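You operate a simulated robot arm through the tools that you are given. There is no shell and no other tool. Be economical: measure what you need, move in short steps, check, and stop when the job is done.

The job below is to be done with a simulated two-armed robot. You get a single attempt, and the scene is never put back.

## Task
Check the thickness gauge on the setting plate and trim it true.
Fine: gauge arm parked, plate back.

The check looks at the end state, three seconds after you hand in, the way a careful person would. Anything else that was tipped, shoved, dropped, spilled or broken makes it a failure.

## Robot
Two 7-joint arms with two-finger grippers on one trunk, hanging from a carriage that runs on a gantry, over the field with the corners [-258, 108.4], [-258, -19.6], [12, -19.7], [12, 108.3] (x, y) and turns from -363 to 325 degrees about z. Base frame: it is fixed where the carriage stands at the start and does not move with it; the origin is on the floor, on the carriage's upright axis, x ahead of it, y to its left, z up. Units: cm, degrees, N and s.
The left shoulder is at the start at [4, 15.8, 107.7], the right one opposite. With the tool pointing down near the work surface each hand reaches from about 20 to 60 cm from the robot's upright axis, wherever it stands, measured 20 degrees to its own side. Places, roughly: gauge arm [80, -10, 100]; gauge bed [70, 0, 90]; trim knob [60, -20, 90]. Payload 1.96 kg a hand.
The TCP of each hand is the grasp point between the finger pads, 2 cm short of the fingertips. In the tool frame z runs along the fingers and y along their closing line. Largest opening 7.2 cm; the body of the gripper starts 3.8 cm behind the TCP.
Orientation is that of the tool frame in the base frame, as a unit quaternion [x, y, z, w]. With the fingers straight down and closing along the base's y, the tool's x points along the base's -x, its y along +y and its z along -z.

## Interface
- The arms move only by the tool servo_tool. It takes "left_plan", "right_plan" or both (then of equal length, played together; a hand with none holds still); each is a list of rows, each a list of 3 entries, a list of its own where there are three numbers: the finger opening in cm, from 0 to 7.2, then the shift along the base's x, y, z in cm, then the turn, a rotation vector about the base's x, y, z in degrees. In form: [[claw, [dx, dy, dz], [ax, ay, az]], ...]. A call has 1 to 20 rows; each row is the pose to reach, as a shift and turn from the pose commanded when the call began. A row lasts 0.2 s, in which the tool goes at most 5 cm and 8.6 degrees; a call with a longer step from one row to the next is refused whole, and so is a gripper value outside its range. Where a pose cannot be reached the arm comes as near as it can. A force on the tool above 40 N (or 10 N above the force at the start of the call, whichever is more), or a blocked arm, ends the call early, and 0.2 s more pass. Each finger travels about 4.5 cm/s and halts on what it meets, pressing with about 24 N; the grip force reading is that of the motor and also rises with nothing between the fingers. The clock runs only during rows and for 0.2 s after the last one: add rows that repeat a pose to give the fingers time. It gives the time, the measured TCP pose, the force on the tool (base axes), the opening and the grip force at its end, in the units of the frame above (readings bear some noise), with the torque about the TCP (base axes, N m) and any sound that the robot's microphone picked up.
- Cameras (640 x 400 px; columns grow to the right, rows downward): "scene" is now at [24.09, -3.55, 146.1]; the picture's right is [-0.41, -0.91, 0.00], its down [-0.55, 0.25, -0.80] and it looks along [0.73, -0.33, -0.60] (base axes); focal length 257 px, centre (320, 200). "left" rides on the left gripper at [7.1, -1.9, -8.2] in its tool frame; the picture's right is [0.26, 0.97, 0.00], its down [-0.67, 0.18, -0.72] and it looks along [-0.69, 0.19, 0.70] (tool axes); focal length 280 px, centre (320, 200). "right" rides on the right gripper at [7.1, 1.9, -8.2] in its tool frame; the picture's right is [-0.26, 0.97, 0.00], its down [-0.67, -0.18, -0.72] and it looks along [-0.69, -0.19, 0.70] (tool axes); focal length 280 px, centre (320, 200). There is no depth. A picture from a camera that has moved, and an enlarged one, comes with that camera's place and axes in the base frame and with its lens.
- snapshot(camera): a new picture of that camera. The clock stands still meanwhile.
- raise_lower(by): slides the trunk up (or, below 0, down) by that many cm; the arms and the scene camera ride with it, the base frame stays. It gives what a move gives, with no picture.
- steer(legs): drives the robot by 1 to 6 legs, each [ahead, left, turn to the left] in cm, cm and degrees, along the robot's own axes; the way and the turn of a leg run together, so that a leg with both is an arc; at most 150 cm and 180 degrees a leg. The arms and the cameras ride along, it lands a little off, and it stops where it bumps. It keeps to its track: a leg is cut to what the track allows. It gives what a move gives.
- pan_tilt(pan, tilt): turns the head with the scene camera to pan (to the left, within 86 degrees either way) and tilt (down, from -29 to 69), counted from straight ahead of the robot. It gives what a move gives.
- enlarge(camera, box): a new picture of the part [left, top, right, bottom] of that camera's present view, enlarged. The clock stands still meanwhile.
- job_done(): hands the job in; it is judged then, once.

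Work in short steps. Places have to be worked out from the pictures, the camera data and where the tool is seen: move nearer, look again, correct. Check each grasp and each placing, and mend what went wrong. You have 120 turns and 92 pictures in all, those below and enlarged ones among them. Open the grippers and draw the arms clear of the work before you hand the job in, unless the task says otherwise; then end with one line.

The tools are called after ">>>" as a command line: name --argument value ..., lists and objects as JSON in quotes. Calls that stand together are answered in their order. servo_tool: Moves the arms, as the interface text tells. Its arguments: {"type":"object","properties":{"left_plan":{"type":"array"},"right_plan":{"type":"array"}},"required":[]} The other tools are called the same way: raise_lower (by) slides the trunk up or down; steer (legs) drives the base; pan_tilt (pan, tilt) turns the head that bears the scene camera; snapshot (camera) takes a picture; enlarge (camera, box) takes an enlarged picture of a part of a camera's view; job_done () hands the job in.

At the start:

```text
clock: 0.0
left_tool_pos: [36.98, 1.58, 123.95]
left_orientation: [-0.004, 1.0, -0.011, 0.0]
left_force: [0.0, -0.3, 0.7]
left_ft_torque: [-0.04, 0.01, 0.02]
left_opening: 7.19
left_gripper_force: 0.0
right_tool_pos: [38.96, -28.44, 126.24]
right_orientation: [-0.008, 1.0, -0.013, 0.016]
right_force: [71.6, -156.5, -175.9]
right_ft_torque: [11.26, -6.39, 10.28]
right_opening: 7.23
right_gripper_force: 0.1
trunk travel left (down, up): [-40.0, 44.0]
robot x, y, heading: [0.05, 0.18, 0.4]
head pan, tilt: [-24.2, 36.8]
```

scene: 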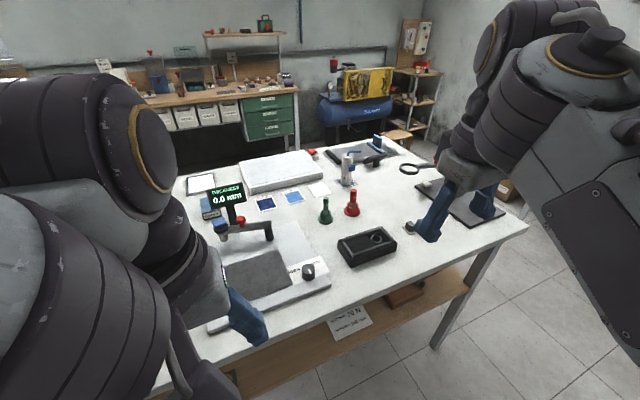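
right: 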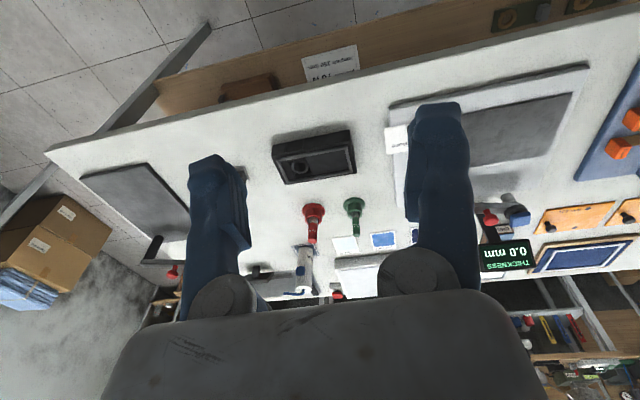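
left: 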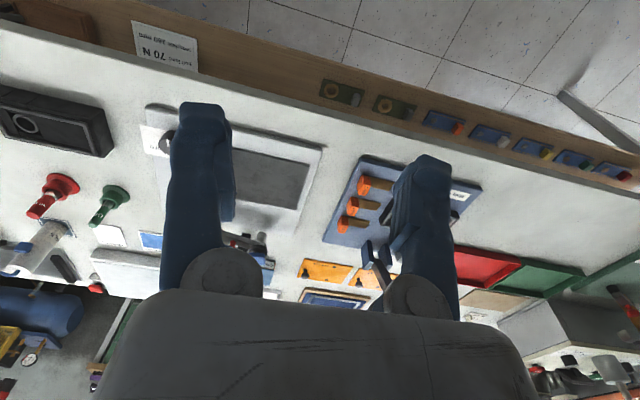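

The display reads 0.0 mm, and the gauge bed, knob and papers are in view. I'll look at the gauge closely first; the right force reading looks odd, probably an offset.

>>> enlarge --camera "scene" --box '[180, 140, 420, 340]'

>>> enlarge --camera "left" --box '[0, 0, 320, 200]'

>>> enlarge --camera "right" --box '[240, 40, 640, 290]'

```text
2.00 times, centred on (300, 240) of scene
camera zoom: at [24.09, -3.55, 146.1], right [-0.41, -0.91, 0.0], down [-0.55, 0.25, -0.8], along [0.73, -0.33, -0.6], focal length 514 px, centre (360, 120)
```

zoom: 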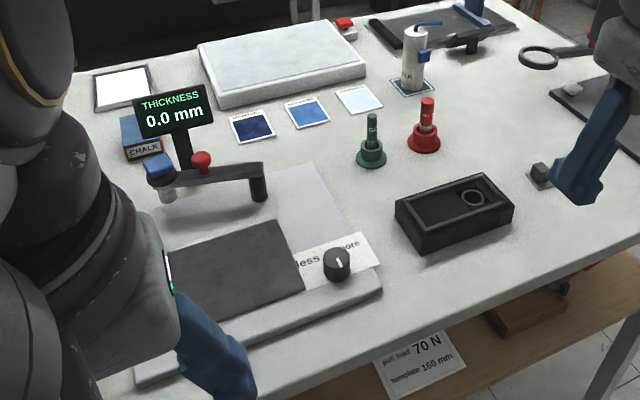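

```text
2.00 times, centred on (160, 100) of left
camera zoom: at [29.85, -0.33, 132.3], right [-0.27, 0.96, -0.02], down [0.67, 0.2, 0.71], along [0.69, 0.18, -0.7], focal length 561 px, centre (640, 400)
```

zoom: 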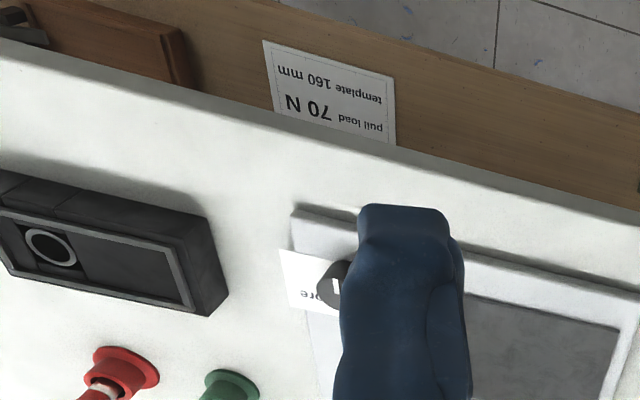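

```text
1.60 times, centred on (440, 165) of right
camera zoom: at [31.54, -26.56, 134.22], right [0.25, 0.97, -0.02], down [0.65, -0.15, 0.74], along [0.71, -0.19, -0.67], focal length 449 px, centre (128, 256)
```

zoom: 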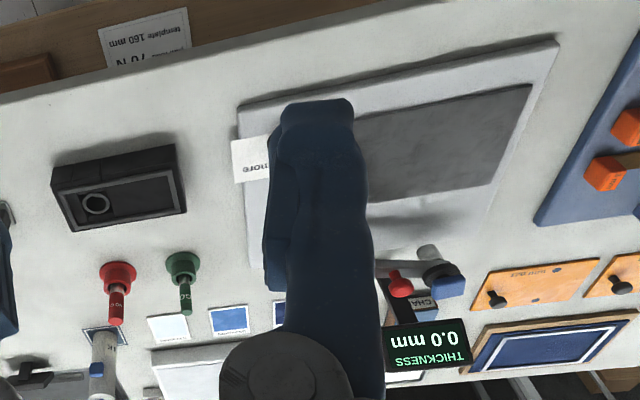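

I need to see the rest of the table and labels. I'll pan the head left and tilt down.

>>> pan_tilt --pan 10 --tilt 40

>>> snapshot --camera "scene"

>>> enlarge --camera "left" --box '[280, 60, 640, 320]'

```text
clock: 1.0
left_tool_pos: [36.96, 1.82, 124.13]
left_orientation: [-0.005, 1.0, -0.014, 0.0]
left_force: [-0.5, 0.3, 0.1]
left_ft_torque: [0.02, 0.0, -0.02]
left_opening: 7.21
left_gripper_force: 0.1
right_tool_pos: [39.12, -28.54, 126.35]
right_orientation: [-0.012, 1.0, -0.017, 0.02]
right_force: [36.3, -83.6, -91.0]
right_ft_torque: [5.99, -3.43, 5.62]
right_opening: 7.21
right_gripper_force: 0.1
trunk travel left (down, up): [-40.0, 44.0]
robot x, y, heading: [0.09, -0.1, -0.0]
head pan, tilt: [10.0, 40.0]
```

```text
85 pictures are left
camera scene: at [24.52, 1.48, 145.63], right [0.17, -0.98, 0.0], down [-0.63, -0.11, -0.77], along [0.75, 0.13, -0.64], focal length 257 px, centre (320, 200)
```

scene: 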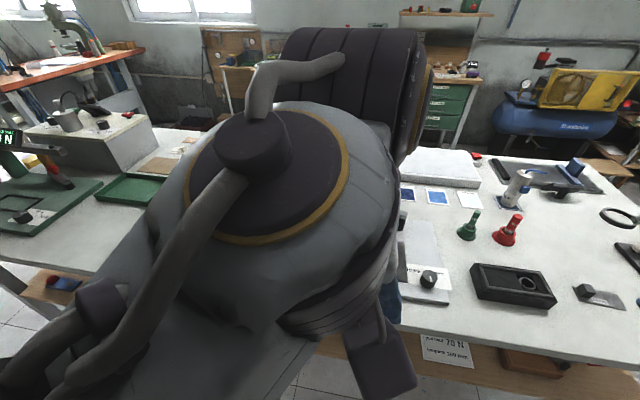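

```text
1.54 times, centred on (460, 190) of left
camera zoom: at [29.9, -0.12, 132.44], right [-0.27, 0.96, -0.03], down [0.67, 0.21, 0.71], along [0.69, 0.18, -0.7], focal length 431 px, centre (105, 215)
```

zoom: 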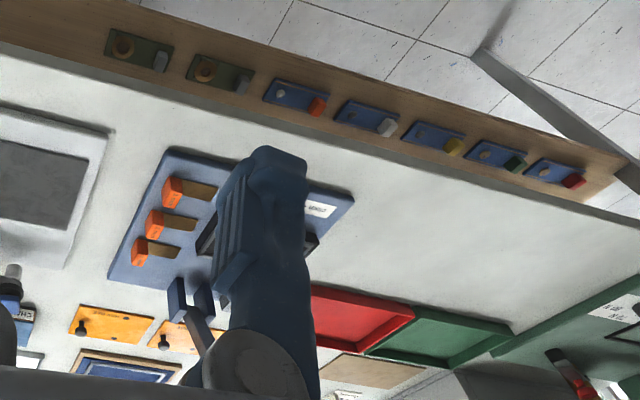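

The left arm blocks the view. I'll back the robot off a bit to look at the whole table.

>>> steer --legs '[[-40, 0, 0]]'

>>> pan_tilt --pan 0 --tilt 32

>>> snapshot --camera "scene"

>>> snapshot --camera "left"

>>> snapshot --camera "right"

```text
clock: 3.5
left_tool_pos: [-3.89, 1.65, 123.95]
left_orientation: [-0.002, 1.0, -0.014, 0.0]
left_force: [0.0, -0.1, 0.9]
left_ft_torque: [-0.03, -0.03, 0.04]
left_opening: 7.21
left_gripper_force: 0.1
right_tool_pos: [-1.98, -28.68, 126.35]
right_orientation: [-0.008, 1.0, -0.016, 0.019]
right_force: [36.7, -83.0, -92.7]
right_ft_torque: [5.76, -3.48, 5.44]
right_opening: 7.21
right_gripper_force: 0.0
trunk travel left (down, up): [-40.0, 44.0]
robot x, y, heading: [-40.94, 0.14, -0.3]
head pan, tilt: [10.0, 40.0]
```

```text
clock: 4.2
left_tool_pos: [-3.86, 1.64, 124.09]
left_orientation: [-0.003, 1.0, -0.015, 0.0]
left_force: [-0.1, -0.5, 0.1]
left_ft_torque: [0.02, -0.01, 0.02]
left_opening: 7.2
left_gripper_force: 0.1
right_tool_pos: [-1.89, -28.76, 126.35]
right_orientation: [-0.01, 1.0, -0.018, 0.022]
right_force: [20.0, -54.4, -52.8]
right_ft_torque: [4.02, -2.21, 3.78]
right_opening: 7.2
right_gripper_force: 0.1
trunk travel left (down, up): [-40.0, 44.0]
robot x, y, heading: [-40.92, 0.08, -0.4]
head pan, tilt: [0.0, 32.0]
```

```text
83 pictures are left
camera scene: at [-15.7, -0.01, 146.84], right [0.0, -1.0, 0.0], down [-0.53, 0.0, -0.85], along [0.85, 0.0, -0.53], focal length 257 px, centre (320, 200)
```

scene: 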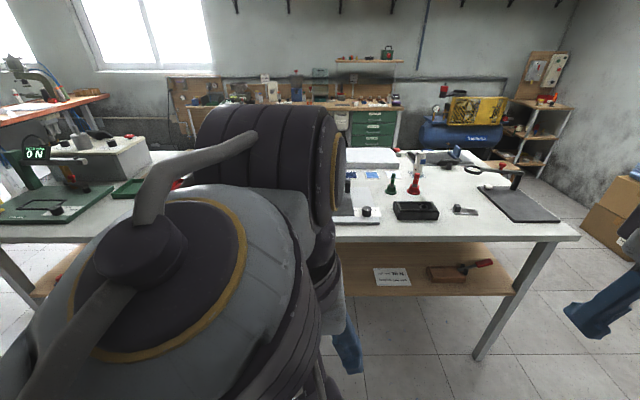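

```text
82 pictures are left
camera left: at [-10.89, -0.1, 132.49], right [-0.27, 0.96, -0.03], down [0.67, 0.21, 0.71], along [0.69, 0.17, -0.7], focal length 280 px, centre (320, 200)
```

left: 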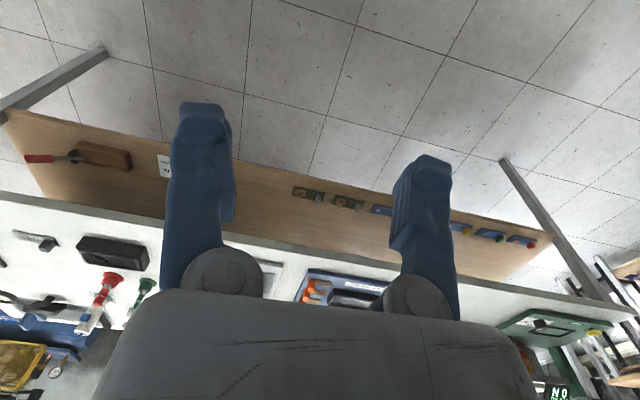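

```text
81 pictures are left
camera right: at [-9.32, -26.76, 134.13], right [0.24, 0.97, -0.02], down [0.65, -0.14, 0.75], along [0.72, -0.2, -0.66], focal length 280 px, centre (320, 200)
```

right: 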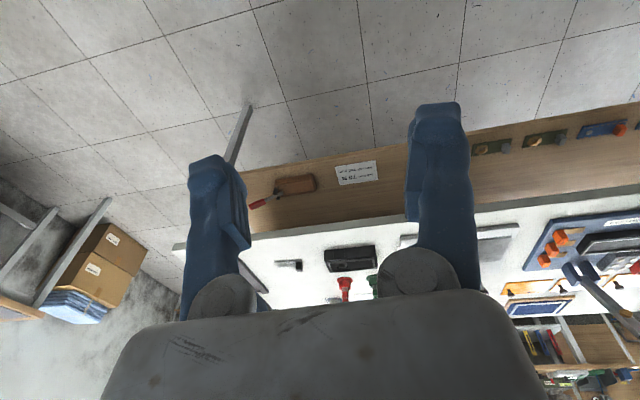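

I'll go back forward some, turned left, so the left arm falls out of the camera's line to the gauge.

>>> steer --legs '[[0, 0, 55]]'

>>> pan_tilt --pan -55 --tilt 32

>>> raise_lower --by 20

>>> snapshot --camera "scene"

```text
clock: 7.0
left_tool_pos: [-19.72, 30.67, 124.14]
left_orientation: [-0.448, 0.894, -0.013, 0.007]
left_force: [0.7, 0.0, -0.8]
left_ft_torque: [0.04, 0.01, -0.03]
left_opening: 7.19
left_gripper_force: 0.0
right_tool_pos: [5.69, 13.74, 126.33]
right_orientation: [-0.453, 0.891, -0.006, 0.027]
right_force: [54.7, -11.9, -57.3]
right_ft_torque: [3.89, 1.51, 3.36]
right_opening: 7.21
right_gripper_force: 0.0
trunk travel left (down, up): [-40.0, 44.0]
robot x, y, heading: [-40.72, 0.3, 52.5]
head pan, tilt: [0.0, 32.0]
```

```text
clock: 8.3
left_tool_pos: [-19.88, 30.58, 124.05]
left_orientation: [-0.448, 0.894, -0.013, 0.007]
left_force: [0.6, 0.8, 0.6]
left_ft_torque: [0.01, -0.01, 0.0]
left_opening: 7.18
left_gripper_force: 0.1
right_tool_pos: [5.65, 13.78, 126.28]
right_orientation: [-0.454, 0.891, -0.007, 0.029]
right_force: [39.2, -11.0, -37.7]
right_ft_torque: [2.9, 1.23, 2.62]
right_opening: 7.2
right_gripper_force: 0.0
trunk travel left (down, up): [-40.0, 44.0]
robot x, y, heading: [-40.71, 0.43, 52.6]
head pan, tilt: [-55.0, 32.0]
```

```text
clock: 10.4
left_tool_pos: [-19.76, 30.65, 144.06]
left_orientation: [-0.448, 0.894, -0.014, 0.007]
left_force: [0.5, 0.3, 0.5]
left_ft_torque: [0.01, -0.03, -0.01]
left_opening: 7.22
left_gripper_force: 0.1
right_tool_pos: [5.62, 13.78, 146.24]
right_orientation: [-0.454, 0.891, -0.007, 0.028]
right_force: [38.6, -7.3, -40.5]
right_ft_torque: [2.72, 1.08, 2.37]
right_opening: 7.17
right_gripper_force: 0.1
trunk travel left (down, up): [-60.0, 24.0]
robot x, y, heading: [-40.74, 0.26, 52.6]
head pan, tilt: [-55.0, 32.0]
```

```text
80 pictures are left
camera scene: at [-21.99, 12.46, 166.84], right [-0.04, -1.0, 0.0], down [-0.53, 0.02, -0.85], along [0.85, -0.04, -0.53], focal length 257 px, centre (320, 200)
```

scene: 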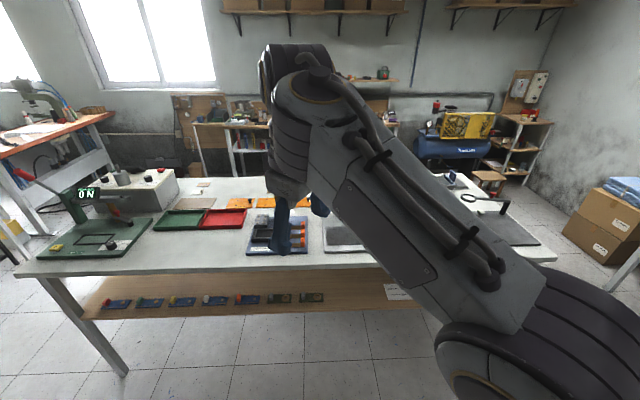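

The clear gap between the arms is about 24° to the right of the robot's heading. I'll turn to heading ~30 with pan -24.

>>> steer --legs '[[0, 0, -27]]'

>>> pan_tilt --pan -26 --tilt 36

>>> snapshot --camera "scene"

```text
clock: 12.2
left_tool_pos: [-8.53, 18.19, 144.04]
left_orientation: [-0.234, 0.972, -0.014, 0.003]
left_force: [-0.7, 0.5, -0.8]
left_ft_torque: [0.03, -0.02, -0.01]
left_opening: 7.19
left_gripper_force: 0.2
right_tool_pos: [6.93, -8.09, 146.43]
right_orientation: [-0.241, 0.97, -0.013, 0.026]
right_force: [31.0, -25.4, -39.6]
right_ft_torque: [2.97, -0.24, 2.47]
right_opening: 7.21
right_gripper_force: 0.0
trunk travel left (down, up): [-60.0, 24.0]
robot x, y, heading: [-40.76, 0.5, 26.7]
head pan, tilt: [-55.0, 32.0]
```

```text
clock: 13.1
left_tool_pos: [-8.56, 18.24, 144.15]
left_orientation: [-0.234, 0.972, -0.015, 0.004]
left_force: [0.4, -0.7, 0.4]
left_ft_torque: [-0.01, -0.03, -0.03]
left_opening: 7.21
left_gripper_force: 0.1
right_tool_pos: [6.98, -8.17, 146.31]
right_orientation: [-0.241, 0.97, -0.013, 0.027]
right_force: [21.4, -17.3, -27.8]
right_ft_torque: [2.08, -0.17, 1.71]
right_opening: 7.2
right_gripper_force: 0.2
trunk travel left (down, up): [-60.0, 24.0]
robot x, y, heading: [-40.8, 0.14, 26.5]
head pan, tilt: [-26.0, 36.0]
```

```text
79 pictures are left
camera scene: at [-17.58, 7.31, 166.23], right [0.01, -1.0, 0.0], down [-0.59, 0.0, -0.81], along [0.81, 0.01, -0.59], focal length 257 px, centre (320, 200)
```

scene: 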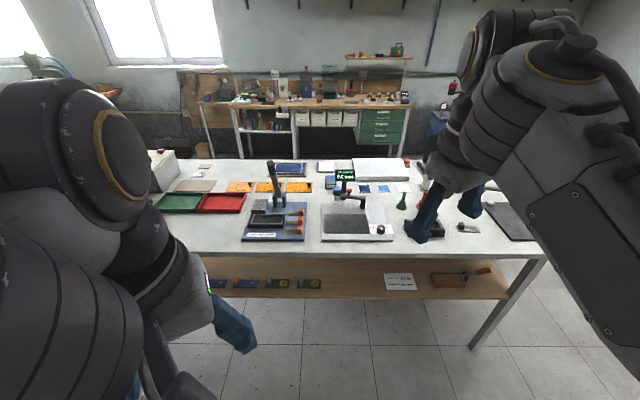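

Good view. Now enlarge the bench parts.

>>> enlarge --camera "scene" --box '[220, 145, 320, 245]'

>>> enlarge --camera "scene" --box '[310, 145, 430, 245]'

>>> enlarge --camera "scene" --box '[200, 260, 420, 300]'

```text
4.00 times, centred on (270, 195) of scene
camera zoom: at [-17.58, 7.31, 166.23], right [0.01, -1.0, 0.0], down [-0.59, 0.0, -0.81], along [0.81, 0.01, -0.59], focal length 1028 px, centre (520, 220)
```

zoom: 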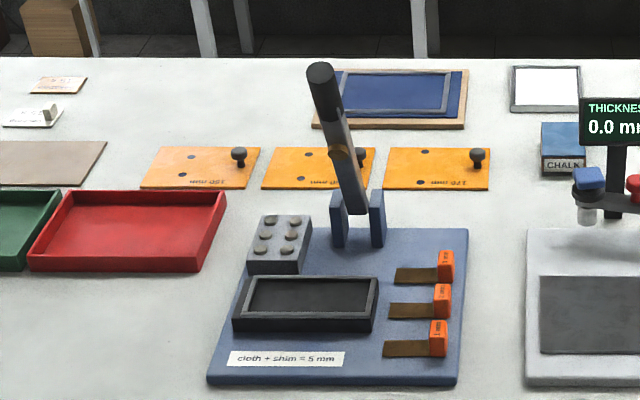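

```text
4.00 times, centred on (370, 195) of scene
camera zoom: at [-17.58, 7.31, 166.23], right [0.01, -1.0, 0.0], down [-0.59, 0.0, -0.81], along [0.81, 0.01, -0.59], focal length 1028 px, centre (120, 220)
```

zoom: 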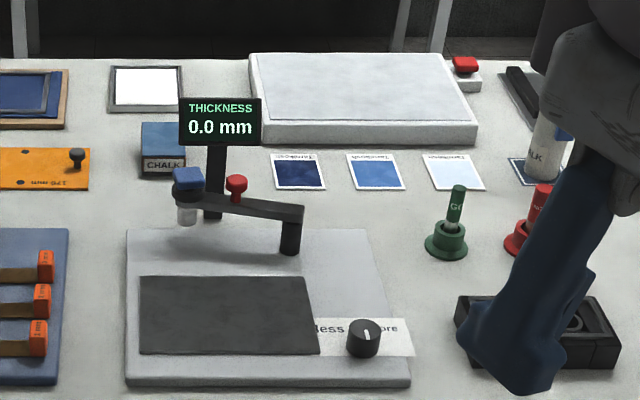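

```text
2.91 times, centred on (310, 280) of scene
camera zoom: at [-17.58, 7.31, 166.23], right [0.01, -1.0, 0.0], down [-0.59, 0.0, -0.81], along [0.81, 0.01, -0.59], focal length 748 px, centre (349, -33)
```

zoom: 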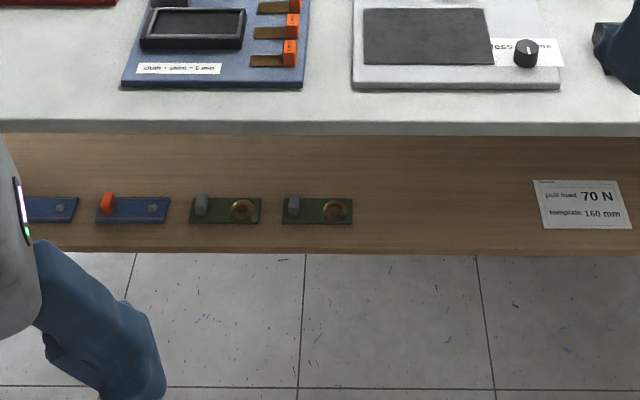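

I haven't identified the setting plate; there's a gray plate with a block right of the black tray. I'll go look there.

>>> steer --legs '[[0, 0, -27], [20, -5, 0]]'

>>> pan_tilt --pan -28 --tilt 40

>>> snapshot --camera "scene"

```text
clock: 16.0
left_tool_pos: [15.7, -3.19, 144.03]
left_orientation: [-0.004, 1.0, -0.015, 0.0]
left_force: [-0.2, -0.3, 0.7]
left_ft_torque: [-0.02, 0.02, -0.01]
left_opening: 7.24
left_gripper_force: 0.0
right_tool_pos: [17.62, -33.69, 146.16]
right_orientation: [-0.009, 1.0, -0.019, 0.022]
right_force: [15.1, -30.3, -34.8]
right_ft_torque: [2.15, -1.29, 2.08]
right_opening: 7.2
right_gripper_force: 0.1
trunk travel left (down, up): [-60.0, 24.0]
robot x, y, heading: [-21.35, -4.65, -0.5]
head pan, tilt: [-26.0, 36.0]
```

```text
clock: 16.7
left_tool_pos: [15.72, -3.26, 144.2]
left_orientation: [-0.005, 1.0, -0.016, 0.001]
left_force: [1.3, 0.2, -0.1]
left_ft_torque: [0.02, -0.01, 0.0]
left_opening: 7.2
left_gripper_force: 0.1
right_tool_pos: [17.65, -33.66, 146.26]
right_orientation: [-0.01, 1.0, -0.02, 0.022]
right_force: [8.7, -18.9, -21.4]
right_ft_torque: [1.33, -0.76, 1.29]
right_opening: 7.22
right_gripper_force: 0.1
trunk travel left (down, up): [-60.0, 24.0]
robot x, y, heading: [-21.38, -5.16, 0.0]
head pan, tilt: [-28.0, 40.0]
```

```text
75 pictures are left
camera scene: at [2.34, -9.02, 165.63], right [-0.47, -0.88, 0.0], down [-0.57, 0.3, -0.77], along [0.68, -0.36, -0.64], focal length 257 px, centre (320, 200)
```

scene: 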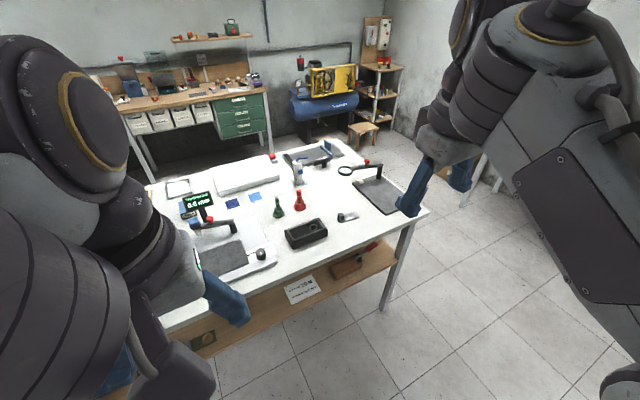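

>>> enlarge --camera "scene" --box '[260, 140, 420, 250]'

>>> enlarge --camera "scene" --box '[275, 200, 365, 256]'

>>> enlarge --camera "scene" --box '[150, 180, 280, 280]'

```text
3.64 times, centred on (340, 195) of scene
camera zoom: at [2.34, -9.02, 165.63], right [-0.47, -0.88, 0.0], down [-0.57, 0.3, -0.77], along [0.68, -0.36, -0.64], focal length 934 px, centre (247, 218)
```

zoom: 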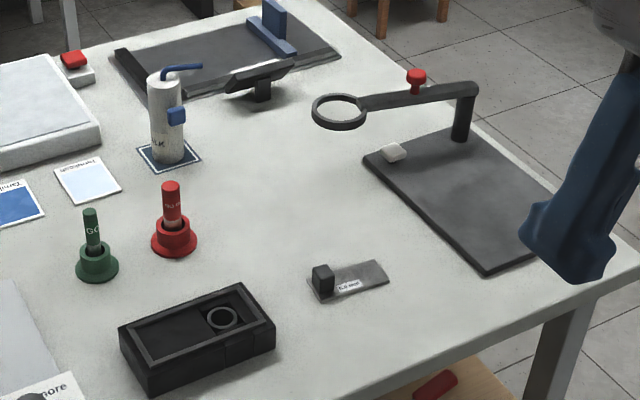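

```text
7.11 times, centred on (320, 228) of scene
camera zoom: at [2.34, -9.02, 165.63], right [-0.47, -0.88, 0.0], down [-0.57, 0.3, -0.77], along [0.68, -0.36, -0.64], focal length 1827 px, centre (320, 1)
```

zoom: 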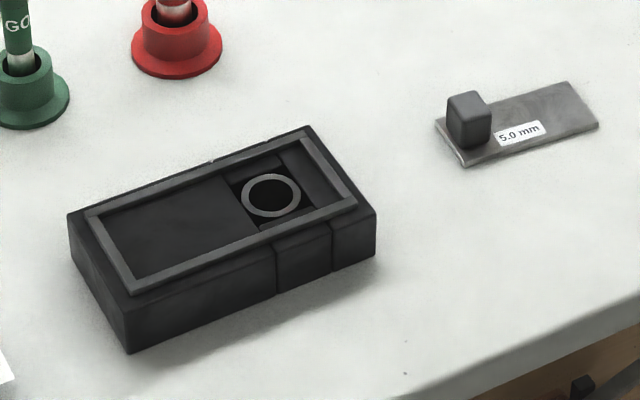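

```text
4.00 times, centred on (215, 230) of scene
camera zoom: at [2.34, -9.02, 165.63], right [-0.47, -0.88, 0.0], down [-0.57, 0.3, -0.77], along [0.68, -0.36, -0.64], focal length 1028 px, centre (740, 80)
```

zoom: 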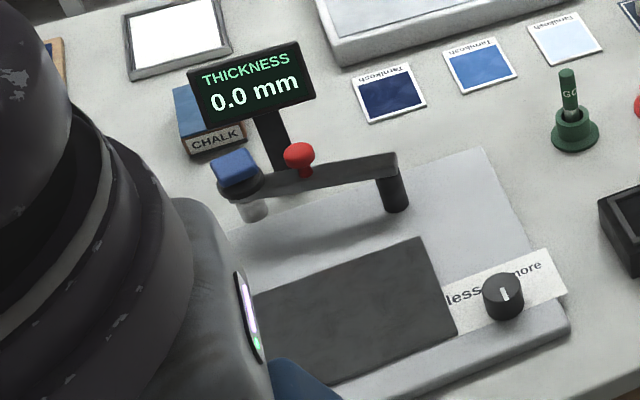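

The setting plate is the 5.0 mm plate with the black block handle, at about x 64.6–68.7, y −51.6…−61. The gauge pivot post is at about (77.7, −11), with the probe parked near (80, 1). I'll approach with the robot turned left, so the right arm can reach the gauge.

>>> steer --legs '[[33, 0, 0], [0, 0, 65]]'

>>> pan_tilt --pan -65 --tilt 45

>>> snapshot --camera "scene"

>>> snapshot --camera "right"

```text
clock: 18.7
left_tool_pos: [46.4, -3.48, 144.2]
left_orientation: [-0.003, 1.0, -0.016, 0.001]
left_force: [0.3, 0.2, -0.1]
left_ft_torque: [0.0, -0.02, 0.01]
left_opening: 7.2
left_gripper_force: 0.0
right_tool_pos: [48.16, -34.15, 146.42]
right_orientation: [-0.009, 0.999, -0.021, 0.023]
right_force: [5.5, -7.2, -9.5]
right_ft_torque: [0.46, -0.28, 0.48]
right_opening: 7.21
right_gripper_force: 0.0
trunk travel left (down, up): [-60.0, 24.0]
robot x, y, heading: [9.08, -5.06, -0.4]
head pan, tilt: [-28.0, 40.0]
stopped in leg 1: the force on the tool passed its limit (the readings are from after the stop); the commanded pose is now the measured one
```

```text
clock: 19.8
left_tool_pos: [46.37, -3.51, 144.19]
left_orientation: [-0.003, 1.0, -0.016, 0.001]
left_force: [0.2, 0.7, -0.4]
left_ft_torque: [0.02, 0.01, 0.03]
left_opening: 7.21
left_gripper_force: 0.2
right_tool_pos: [48.33, -34.06, 146.34]
right_orientation: [-0.009, 0.999, -0.02, 0.022]
right_force: [5.1, -13.5, -14.6]
right_ft_torque: [0.91, -0.55, 0.86]
right_opening: 7.19
right_gripper_force: 0.0
trunk travel left (down, up): [-60.0, 24.0]
robot x, y, heading: [9.63, -5.23, -0.5]
head pan, tilt: [-65.0, 45.0]
```

```text
71 pictures are left
camera scene: at [28.85, -12.61, 164.9], right [-0.91, -0.42, 0.0], down [-0.29, 0.64, -0.71], along [0.29, -0.64, -0.71], focal length 257 px, centre (320, 200)
```

scene: 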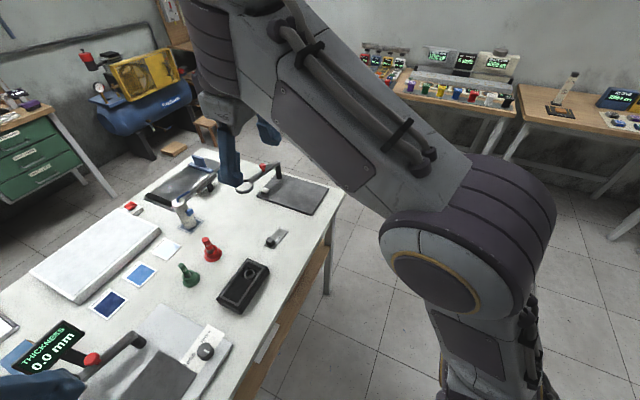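

```text
70 pictures are left
camera right: at [40.78, -32.07, 154.1], right [0.24, 0.97, -0.03], down [0.64, -0.14, 0.75], along [0.72, -0.2, -0.66], focal length 280 px, centre (320, 200)
```

right: 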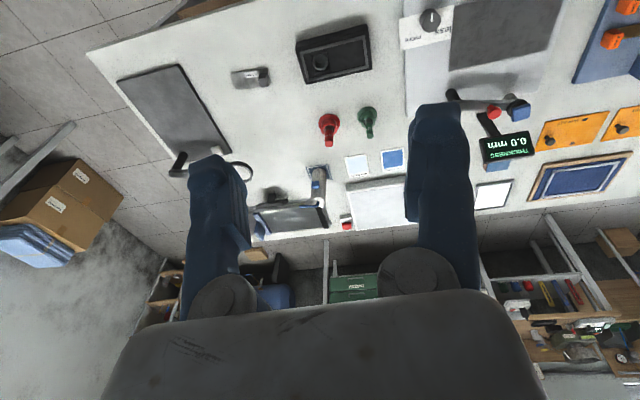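

The stop was likely a residual force reading on the right arm (nothing near). I continue with the turn.

>>> steer --legs '[[2, 1, 0], [0, 0, 65]]'

>>> snapshot --camera "scene"

>>> snapshot --camera "right"

```text
clock: 23.4
left_tool_pos: [26.25, 29.79, 144.18]
left_orientation: [-0.532, 0.846, -0.013, 0.009]
left_force: [-0.3, 1.0, -0.1]
left_ft_torque: [-0.04, 0.05, -0.01]
left_opening: 7.19
left_gripper_force: 0.2
right_tool_pos: [54.46, 18.2, 146.26]
right_orientation: [-0.537, 0.843, -0.005, 0.03]
right_force: [14.5, -0.2, -13.8]
right_ft_torque: [0.92, 0.57, 0.87]
right_opening: 7.2
right_gripper_force: 0.0
trunk travel left (down, up): [-60.0, 24.0]
robot x, y, heading: [11.56, -4.26, 63.3]
head pan, tilt: [-65.0, 45.0]
```

```text
69 pictures are left
camera scene: at [26.77, 9.99, 164.9], right [-0.03, -1.0, 0.0], down [-0.71, 0.02, -0.71], along [0.71, -0.02, -0.71], focal length 257 px, centre (320, 200)
```

scene: 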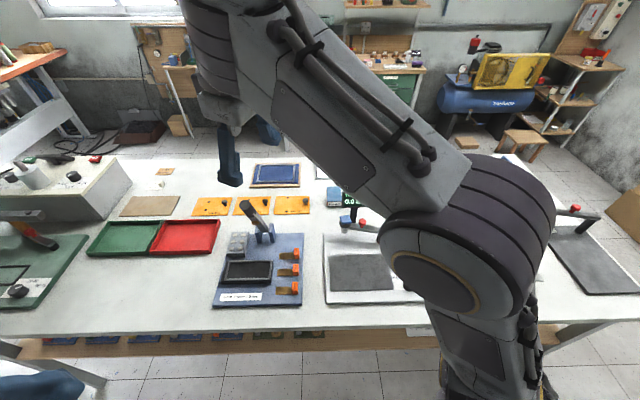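

```text
68 pictures are left
camera right: at [49.36, 12.2, 154.1], right [-0.76, 0.65, -0.03], down [0.41, 0.52, 0.75], along [0.5, 0.56, -0.66], focal length 280 px, centre (320, 200)
```

right: 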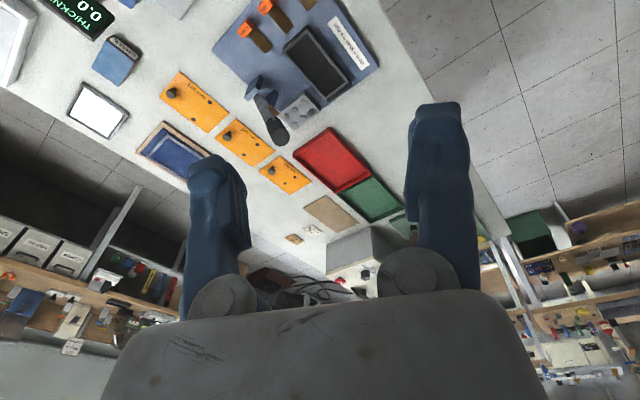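

The right hand is free in air over the press area. I'll lower the trunk 15 and bring the right hand over the gauge, yawed back to face +x.

>>> raise_lower --by -15

>>> servo_tool --right_plan '[[7.2, [1, -2, 0], [0, 0, -8]], [7.2, [2, -4, 0], [0, 0, -16]], [7.2, [3, -6, 0], [0, 0, -24]], [7.2, [4, -8, 0], [0, 0, -32]], [7.2, [5, -10, 0], [0, 0, -40]], [7.2, [6, -12, -2], [0, 0, -48]], [7.2, [7, -15, -4], [0, 0, -56]], [7.2, [8, -18, -6], [0, 0, -63]], [7.2, [8, -20, -8], [0, 0, -63]], [7.2, [8, -20, -8], [0, 0, -63]]]'

>>> snapshot --camera "right"

>>> snapshot --camera "scene"

```text
clock: 25.1
left_tool_pos: [26.2, 29.73, 129.06]
left_orientation: [-0.53, 0.848, -0.013, 0.009]
left_force: [0.3, 0.1, 1.0]
left_ft_torque: [0.0, -0.02, -0.01]
left_opening: 7.2
left_gripper_force: 0.0
right_tool_pos: [54.52, 18.11, 131.31]
right_orientation: [-0.537, 0.843, -0.005, 0.03]
right_force: [11.7, -1.0, -13.2]
right_ft_torque: [0.88, 0.53, 0.82]
right_opening: 7.18
right_gripper_force: 0.2
trunk travel left (down, up): [-45.0, 39.0]
robot x, y, heading: [11.34, -4.62, 63.4]
head pan, tilt: [-65.0, 45.0]
```

```text
clock: 25.4
left_tool_pos: [26.24, 29.81, 129.19]
left_orientation: [-0.533, 0.846, -0.013, 0.009]
left_force: [-0.5, -0.2, 0.1]
left_ft_torque: [-0.02, -0.02, 0.01]
left_opening: 7.19
left_gripper_force: 0.1
right_tool_pos: [54.83, 17.57, 131.47]
right_orientation: [-0.525, 0.851, -0.006, 0.032]
right_force: [3.3, 3.2, -5.0]
right_ft_torque: [0.15, -0.03, 0.06]
right_opening: 7.18
right_gripper_force: 0.0
trunk travel left (down, up): [-45.0, 39.0]
robot x, y, heading: [11.46, -4.24, 63.4]
head pan, tilt: [-65.0, 45.0]
stopped in row 1 (right hand): the force on the tool passed its limit (the readings are from after the stop); the commanded pose is now the measured one
```

```text
67 pictures are left
camera right: at [49.47, 11.86, 139.1], right [-0.74, 0.67, -0.03], down [0.42, 0.5, 0.75], along [0.52, 0.55, -0.66], focal length 280 px, centre (320, 200)
```

right: 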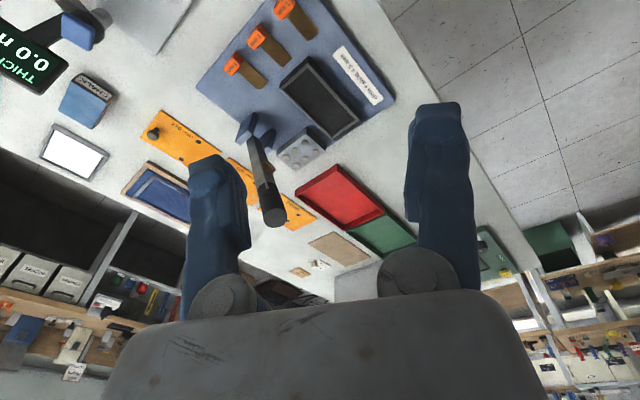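

```text
66 pictures are left
camera scene: at [26.77, 9.98, 149.9], right [-0.03, -1.0, 0.0], down [-0.71, 0.02, -0.71], along [0.71, -0.02, -0.71], focal length 257 px, centre (320, 200)
```

scene: 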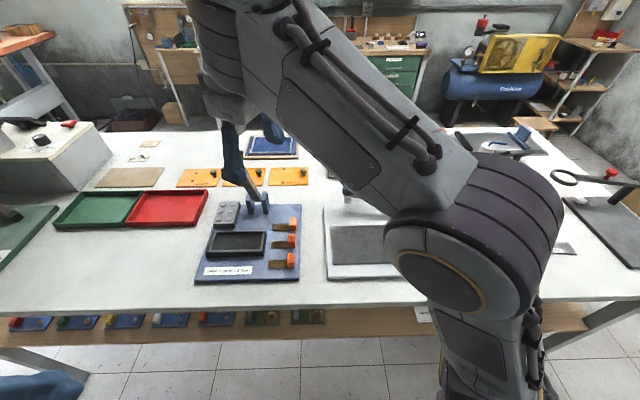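

The right arm seems to have internal strain that is now nearly gone. Try again with smaller steps.

>>> servo_tool --right_plan '[[7.2, [0.5, -1, 0], [0, 0, -4]], [7.2, [1, -2, 0], [0, 0, -8]], [7.2, [1.5, -3, 0], [0, 0, -12]], [7.2, [2, -4, 0], [0, 0, -16]], [7.2, [2.5, -5, 0], [0, 0, -20]], [7.2, [3, -6, 0], [0, 0, -24]], [7.2, [4, -8, 0], [0, 0, -30]], [7.2, [5, -10, 0], [0, 0, -36]], [7.2, [5.5, -12, 0], [0, 0, -42]], [7.2, [6, -14, 0], [0, 0, -48]]]'

```text
clock: 27.6
left_tool_pos: [26.17, 29.92, 129.15]
left_orientation: [-0.531, 0.847, -0.012, 0.008]
left_force: [0.1, 0.5, -0.2]
left_ft_torque: [-0.04, 0.0, 0.03]
left_opening: 7.19
left_gripper_force: 0.1
right_tool_pos: [61.08, 3.53, 131.26]
right_orientation: [-0.132, 0.991, -0.019, 0.026]
right_force: [0.1, -1.4, -0.1]
right_ft_torque: [0.01, 0.01, 0.01]
right_opening: 7.21
right_gripper_force: 0.0
trunk travel left (down, up): [-45.0, 39.0]
robot x, y, heading: [11.47, -4.22, 63.3]
head pan, tilt: [-65.0, 45.0]
```

>>> servo_tool --right_plan '[[7.2, [0, -2, -2], [0, 0, -5]], [7.2, [0, -4, -4], [0, 0, -10]], [7.2, [0, -6, -6], [0, 0, -15]], [7.2, [0, -8, -8], [0, 0, -15]], [7.2, [0, -8, -8], [0, 0, -15]]]'

>>> snapshot --camera "right"

```text
clock: 28.8
left_tool_pos: [26.17, 29.8, 129.06]
left_orientation: [-0.532, 0.847, -0.013, 0.01]
left_force: [-0.2, -0.5, 0.6]
left_ft_torque: [-0.03, 0.03, -0.02]
left_opening: 7.21
left_gripper_force: 0.1
right_tool_pos: [61.36, -4.31, 124.51]
right_orientation: [-0.003, 0.999, -0.022, 0.023]
right_force: [-0.6, 0.3, 0.0]
right_ft_torque: [0.01, 0.01, -0.02]
right_opening: 7.19
right_gripper_force: 0.0
right hand out of reach, approached as far as the arm can: row 4, 5
trunk travel left (down, up): [-45.0, 39.0]
robot x, y, heading: [11.61, -4.04, 63.6]
head pan, tilt: [-65.0, 45.0]
```

```text
65 pictures are left
camera right: at [54.01, -2.12, 132.31], right [0.26, 0.97, -0.03], down [0.64, -0.15, 0.75], along [0.72, -0.21, -0.66], focal length 280 px, centre (320, 200)
```

right: 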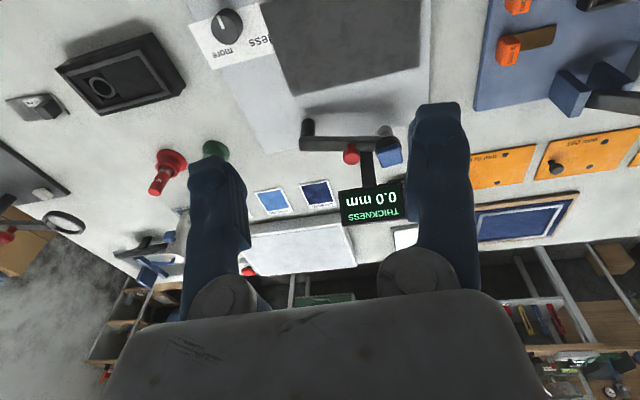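

The sideways pose is at an arm limit, so I'll turn the robot to heading ~40. The red knob looks to be at about (81, −5.5, 99), the pivot (77, −11).

>>> steer --legs '[[0, 0, -25]]'

>>> servo_tool --right_plan '[[7.2, [1, 3, 0], [0, 0, 8]], [7.2, [2, 6, 0], [0, 0, 16]], [7.2, [3, 9, 0], [0, 0, 24]], [7.2, [4, 12, -2], [0, 0, 24]], [7.2, [5, 15, -4], [0, 0, 24]], [7.2, [6, 18, -6], [0, 0, 24]], [7.2, [6, 18, -6], [0, 0, 24]]]'

>>> snapshot --camera "scene"

```text
clock: 30.5
left_tool_pos: [39.14, 20.42, 129.05]
left_orientation: [-0.336, 0.942, -0.013, 0.005]
left_force: [0.0, 0.2, -0.2]
left_ft_torque: [0.0, -0.02, 0.04]
left_opening: 7.2
left_gripper_force: 0.0
right_tool_pos: [56.81, -25.32, 124.46]
right_orientation: [0.212, 0.977, -0.025, 0.017]
right_force: [0.5, 0.8, -0.5]
right_ft_torque: [0.0, 0.02, 0.01]
right_opening: 7.21
right_gripper_force: 0.2
trunk travel left (down, up): [-45.0, 39.0]
robot x, y, heading: [11.48, -4.2, 38.5]
head pan, tilt: [-65.0, 45.0]
```

```text
clock: 32.1
left_tool_pos: [39.05, 20.4, 129.22]
left_orientation: [-0.337, 0.942, -0.015, 0.006]
left_force: [0.3, -0.2, -0.7]
left_ft_torque: [0.0, 0.02, -0.03]
left_opening: 7.19
left_gripper_force: 0.2
right_tool_pos: [62.85, -7.21, 118.56]
right_orientation: [0.005, 0.999, -0.022, 0.023]
right_force: [-0.5, -0.1, 0.4]
right_ft_torque: [0.01, 0.02, 0.0]
right_opening: 7.2
right_gripper_force: 0.0
trunk travel left (down, up): [-45.0, 39.0]
robot x, y, heading: [11.14, -4.1, 38.7]
head pan, tilt: [-65.0, 45.0]
```

```text
64 pictures are left
camera scene: at [31.29, 2.25, 149.9], right [-0.44, -0.9, 0.0], down [-0.63, 0.31, -0.71], along [0.63, -0.31, -0.71], focal length 257 px, centre (320, 200)
```

scene: 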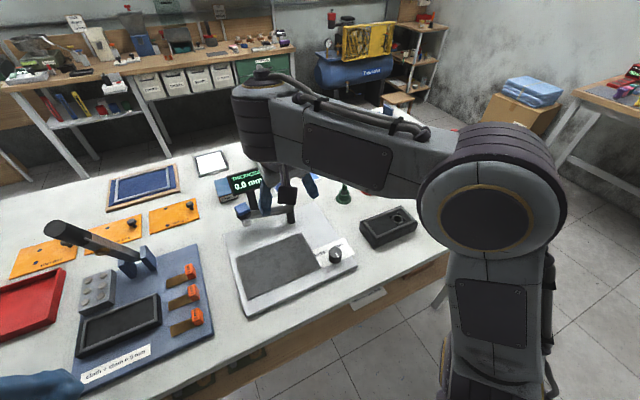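

Reachable from this heading. I triangulate the red knob at about (81.7, −5.4, 98.6), display at x≈88. I move toward it with the tool tilted forward 25°.

>>> servo_tool --right_plan '[[4, [2, 0, 0], [0, -6, 0]], [4, [4, 0.5, 0], [0, -12, 0]], [4, [6, 1, 0], [0, -18, 0]], [4, [8, 1.5, -1], [0, -25, 0]], [4, [10, 1.8, -3], [0, -25, 0]], [4, [12, 1.8, -5], [0, -25, 0]], [4, [14, 1.8, -7], [0, -25, 0]], [4, [14, 1.8, -7], [0, -25, 0]]]'

>>> snapshot --camera "right"

>>> enlarge --camera "scene" --box '[200, 140, 360, 240]'

```text
clock: 33.9
left_tool_pos: [39.1, 20.45, 129.2]
left_orientation: [-0.337, 0.941, -0.014, 0.006]
left_force: [-0.2, -1.2, -0.7]
left_ft_torque: [0.0, -0.01, 0.0]
left_opening: 7.17
left_gripper_force: 0.1
right_tool_pos: [76.79, -5.72, 111.53]
right_orientation: [0.01, 0.971, -0.021, 0.239]
right_force: [0.4, -0.5, -0.1]
right_ft_torque: [0.05, 0.0, -0.02]
right_opening: 4.03
right_gripper_force: 0.2
trunk travel left (down, up): [-45.0, 39.0]
robot x, y, heading: [11.4, -4.1, 38.6]
head pan, tilt: [-65.0, 45.0]
```

```text
63 pictures are left
camera right: at [66.9, -3.47, 115.45], right [0.26, 0.96, 0.09], down [0.26, -0.16, 0.95], along [0.93, -0.22, -0.29], focal length 280 px, centre (320, 200)
```

right: 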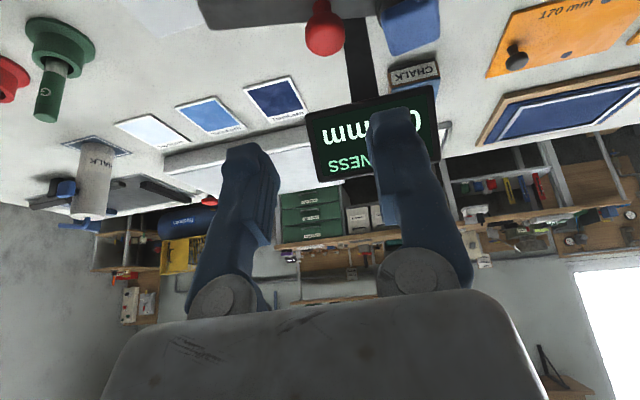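

```text
4.00 times, centred on (280, 190) of scene
camera zoom: at [31.29, 2.26, 149.9], right [-0.44, -0.9, 0.0], down [-0.63, 0.31, -0.71], along [0.63, -0.31, -0.71], focal length 1028 px, centre (480, 240)
```

zoom: 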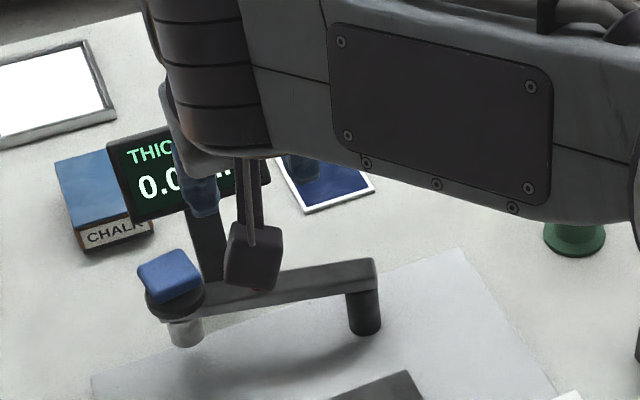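

Knob confirmed at (81.6, −5.4, 98.8). Approach nearly along the tool axis, stopping at z≈103 to check.

>>> servo_tool --right_plan '[[4, [1.2, 0.1, -3], [0, 0, 0]], [4, [2.4, 0.2, -6], [0, 0, 0]], [4, [3.6, 0.3, -8.5], [0, 0, 0]], [4, [3.6, 0.3, -8.5], [0, 0, 0]]]'

>>> snapshot --camera "right"

>>> enlarge --camera "scene" --box '[200, 150, 360, 250]'

```text
clock: 34.9
left_tool_pos: [39.08, 20.36, 129.05]
left_orientation: [-0.337, 0.942, -0.015, 0.006]
left_force: [-0.6, -0.7, 0.3]
left_ft_torque: [0.02, -0.01, -0.01]
left_opening: 7.23
left_gripper_force: 0.1
right_tool_pos: [80.41, -5.43, 103.03]
right_orientation: [0.01, 0.971, -0.021, 0.239]
right_force: [0.6, 0.9, 1.0]
right_ft_torque: [0.02, 0.02, 0.0]
right_opening: 3.99
right_gripper_force: 0.0
trunk travel left (down, up): [-45.0, 39.0]
robot x, y, heading: [11.09, -4.14, 38.5]
head pan, tilt: [-65.0, 45.0]
```

```text
61 pictures are left
camera right: at [70.33, -3.09, 106.89], right [0.26, 0.96, 0.09], down [0.26, -0.16, 0.95], along [0.93, -0.22, -0.29], focal length 280 px, centre (320, 200)
```

right: 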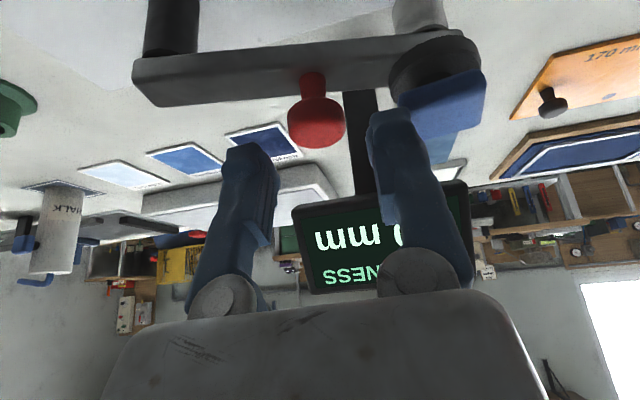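

```text
4.00 times, centred on (280, 200) of scene
camera zoom: at [31.29, 2.25, 149.9], right [-0.44, -0.9, 0.0], down [-0.63, 0.31, -0.71], along [0.63, -0.31, -0.71], focal length 1028 px, centre (480, 200)
```

zoom: 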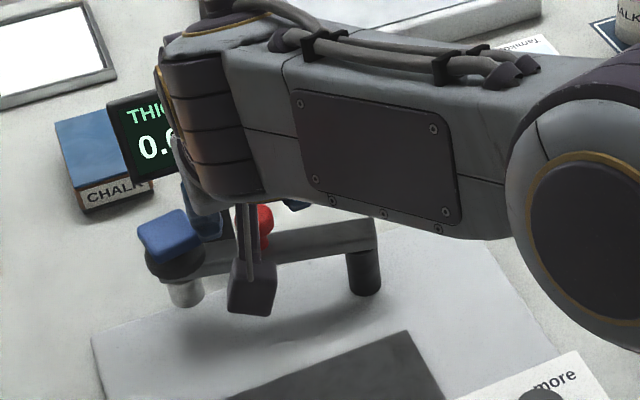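

Knob head at about (82, −5.7, 99.3), 2.7 cm wide; bar top z≈96.7. Descend and close on it.

>>> servo_tool --right_plan '[[4, [0.7, -0.2, -1.3], [0, 0, 0]], [4, [1.4, -0.2, -2.6], [0, 0, 0]], [4, [1.4, -0.2, -2.6], [0, 0, 0]], [3, [1.4, -0.2, -2.6], [0, 0, 0]], [2.2, [1.4, -0.2, -2.6], [0, 0, 0]], [2.2, [1.4, -0.2, -2.6], [0, 0, 0]]]'

>>> snapshot --camera "right"

```text
clock: 36.3
left_tool_pos: [39.09, 20.47, 129.09]
left_orientation: [-0.337, 0.941, -0.015, 0.006]
left_force: [0.0, -0.1, 0.3]
left_ft_torque: [-0.01, 0.03, 0.01]
left_opening: 7.21
left_gripper_force: 0.0
right_tool_pos: [81.84, -5.58, 100.35]
right_orientation: [0.009, 0.971, -0.02, 0.238]
right_force: [0.4, -0.3, -0.5]
right_ft_torque: [0.01, 0.02, -0.03]
right_opening: 2.22
right_gripper_force: 0.1
trunk travel left (down, up): [-45.0, 39.0]
robot x, y, heading: [11.17, -4.0, 38.4]
head pan, tilt: [-65.0, 45.0]
```

```text
59 pictures are left
camera right: at [71.88, -3.24, 104.3], right [0.26, 0.96, 0.09], down [0.26, -0.16, 0.95], along [0.93, -0.22, -0.29], focal length 280 px, centre (320, 200)
```

right: 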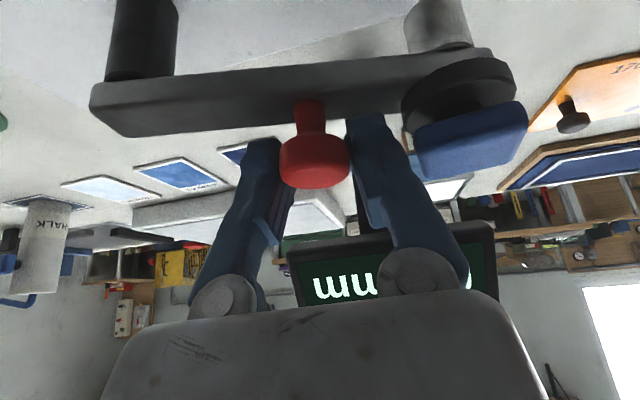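

The knob appears nearer the camera than the pads: re-triangulated at about (81.1, −5.5, 99.9). Open, shift back 0.9 cm, and close again.

>>> servo_tool --right_plan '[[4, [0, 0, 0], [0, 0, 0]], [4, [0, 0, 0], [0, 0, 0]], [4, [-0.5, 0, -0.2], [0, 0, 0]], [4, [-0.9, 0, -0.4], [0, 0, 0]], [3, [-0.9, 0, -0.4], [0, 0, 0]], [2, [-0.9, 0, -0.4], [0, 0, 0]], [1.4, [-0.9, 0, -0.4], [0, 0, 0]], [1.4, [-0.9, 0, -0.4], [0, 0, 0]]]'

>>> snapshot --camera "right"

```text
clock: 38.1
left_tool_pos: [39.1, 20.45, 129.15]
left_orientation: [-0.337, 0.941, -0.014, 0.007]
left_force: [-0.1, -0.2, 0.0]
left_ft_torque: [0.02, 0.02, 0.03]
left_opening: 7.19
left_gripper_force: 0.0
right_tool_pos: [80.83, -5.42, 100.11]
right_orientation: [0.01, 0.971, -0.021, 0.239]
right_force: [0.8, 1.7, -1.1]
right_ft_torque: [0.04, -0.08, 0.03]
right_opening: 2.02
right_gripper_force: 40.5
trunk travel left (down, up): [-45.0, 39.0]
robot x, y, heading: [11.2, -4.05, 38.6]
head pan, tilt: [-65.0, 45.0]
```

```text
58 pictures are left
camera right: at [70.86, -3.19, 103.92], right [0.26, 0.96, 0.09], down [0.26, -0.16, 0.95], along [0.93, -0.22, -0.29], focal length 280 px, centre (320, 200)
```

right: 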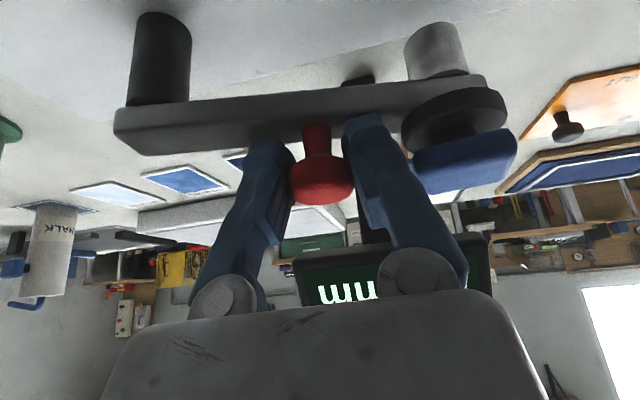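

Gripped (opening 2.0, force up). Now swing about the pivot ≈(77.9, −11.3), a first 30° arc in small steps, watching force.

>>> servo_tool --right_plan '[[1.8, [-0.52, 0.24, 0], [0, 0, 0]], [1.8, [-1.07, 0.43, 0], [0, 0, 0]], [1.8, [-1.63, 0.57, 0], [0, 0, 0]], [1.8, [-2.19, 0.66, 0], [0, 0, 0]], [1.8, [-2.77, 0.7, 0], [0, 0, 0]], [1.8, [-3.34, 0.69, 0], [0, 0, 0]]]'

>>> snapshot --camera "right"

```text
clock: 39.5
left_tool_pos: [39.25, 20.01, 129.09]
left_orientation: [-0.336, 0.942, -0.018, 0.007]
left_force: [0.2, 0.2, 0.7]
left_ft_torque: [0.01, 0.0, -0.01]
left_opening: 7.2
left_gripper_force: 0.0
right_tool_pos: [77.58, -5.48, 100.05]
right_orientation: [0.012, 0.971, -0.025, 0.238]
right_force: [15.7, -30.5, -17.3]
right_ft_torque: [0.01, -0.08, 0.46]
right_opening: 2.02
right_gripper_force: 39.9
trunk travel left (down, up): [-45.0, 39.0]
robot x, y, heading: [11.52, -4.31, 38.7]
head pan, tilt: [-65.0, 45.0]
```

```text
57 pictures are left
camera right: at [67.69, -3.14, 103.92], right [0.27, 0.96, 0.08], down [0.26, -0.15, 0.95], along [0.93, -0.23, -0.29], focal length 280 px, centre (320, 200)
```

right: 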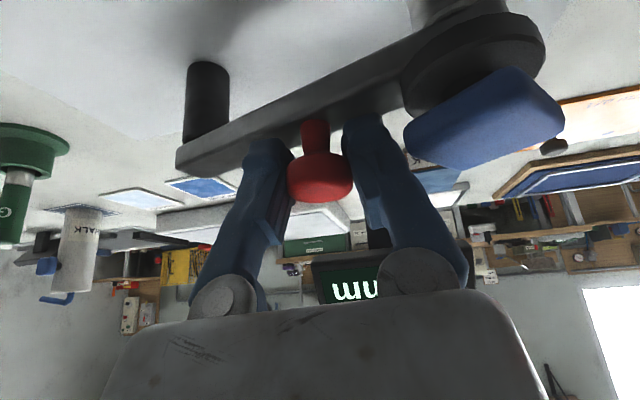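

The arm swings; the force (−30 N in y) shows my pivot was off — better pivot about (78.5, −11.2). Continue with a corrected arc.

>>> servo_tool --right_plan '[[1.8, [0, -0.64, -0.1], [0, 0, 0]], [1.8, [-0.5, -0.8, -0.1], [0, 0, 0]], [1.8, [-1.01, -0.93, -0.1], [0, 0, 0]], [1.8, [-1.5, -1.13, -0.1], [0, 0, 0]], [1.8, [-1.94, -1.36, -0.1], [0, 0, 0]]]'

>>> snapshot --camera "right"

```text
clock: 40.7
left_tool_pos: [39.2, 20.22, 129.18]
left_orientation: [-0.337, 0.941, -0.017, 0.007]
left_force: [-0.5, -0.3, -0.3]
left_ft_torque: [-0.01, 0.01, -0.02]
left_opening: 7.2
left_gripper_force: 0.0
right_tool_pos: [75.7, -6.21, 100.04]
right_orientation: [0.01, 0.97, -0.021, 0.24]
right_force: [13.4, -8.5, -4.7]
right_ft_torque: [-0.1, -0.38, 0.44]
right_opening: 2.05
right_gripper_force: 40.1
trunk travel left (down, up): [-45.0, 39.0]
robot x, y, heading: [11.39, -4.44, 38.7]
head pan, tilt: [-65.0, 45.0]
```

```text
56 pictures are left
camera right: at [65.82, -3.95, 103.95], right [0.26, 0.96, 0.09], down [0.26, -0.16, 0.95], along [0.93, -0.22, -0.29], focal length 280 px, centre (320, 200)
```

right: 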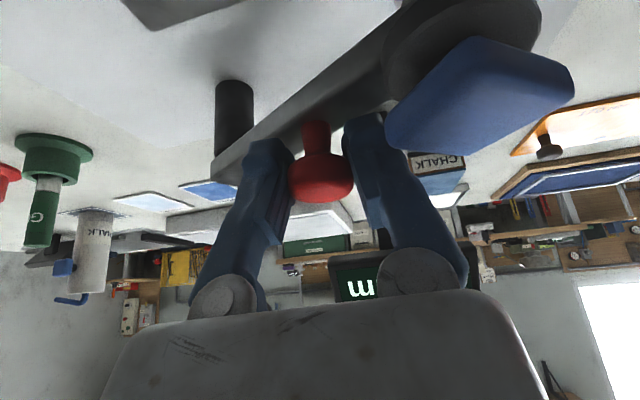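

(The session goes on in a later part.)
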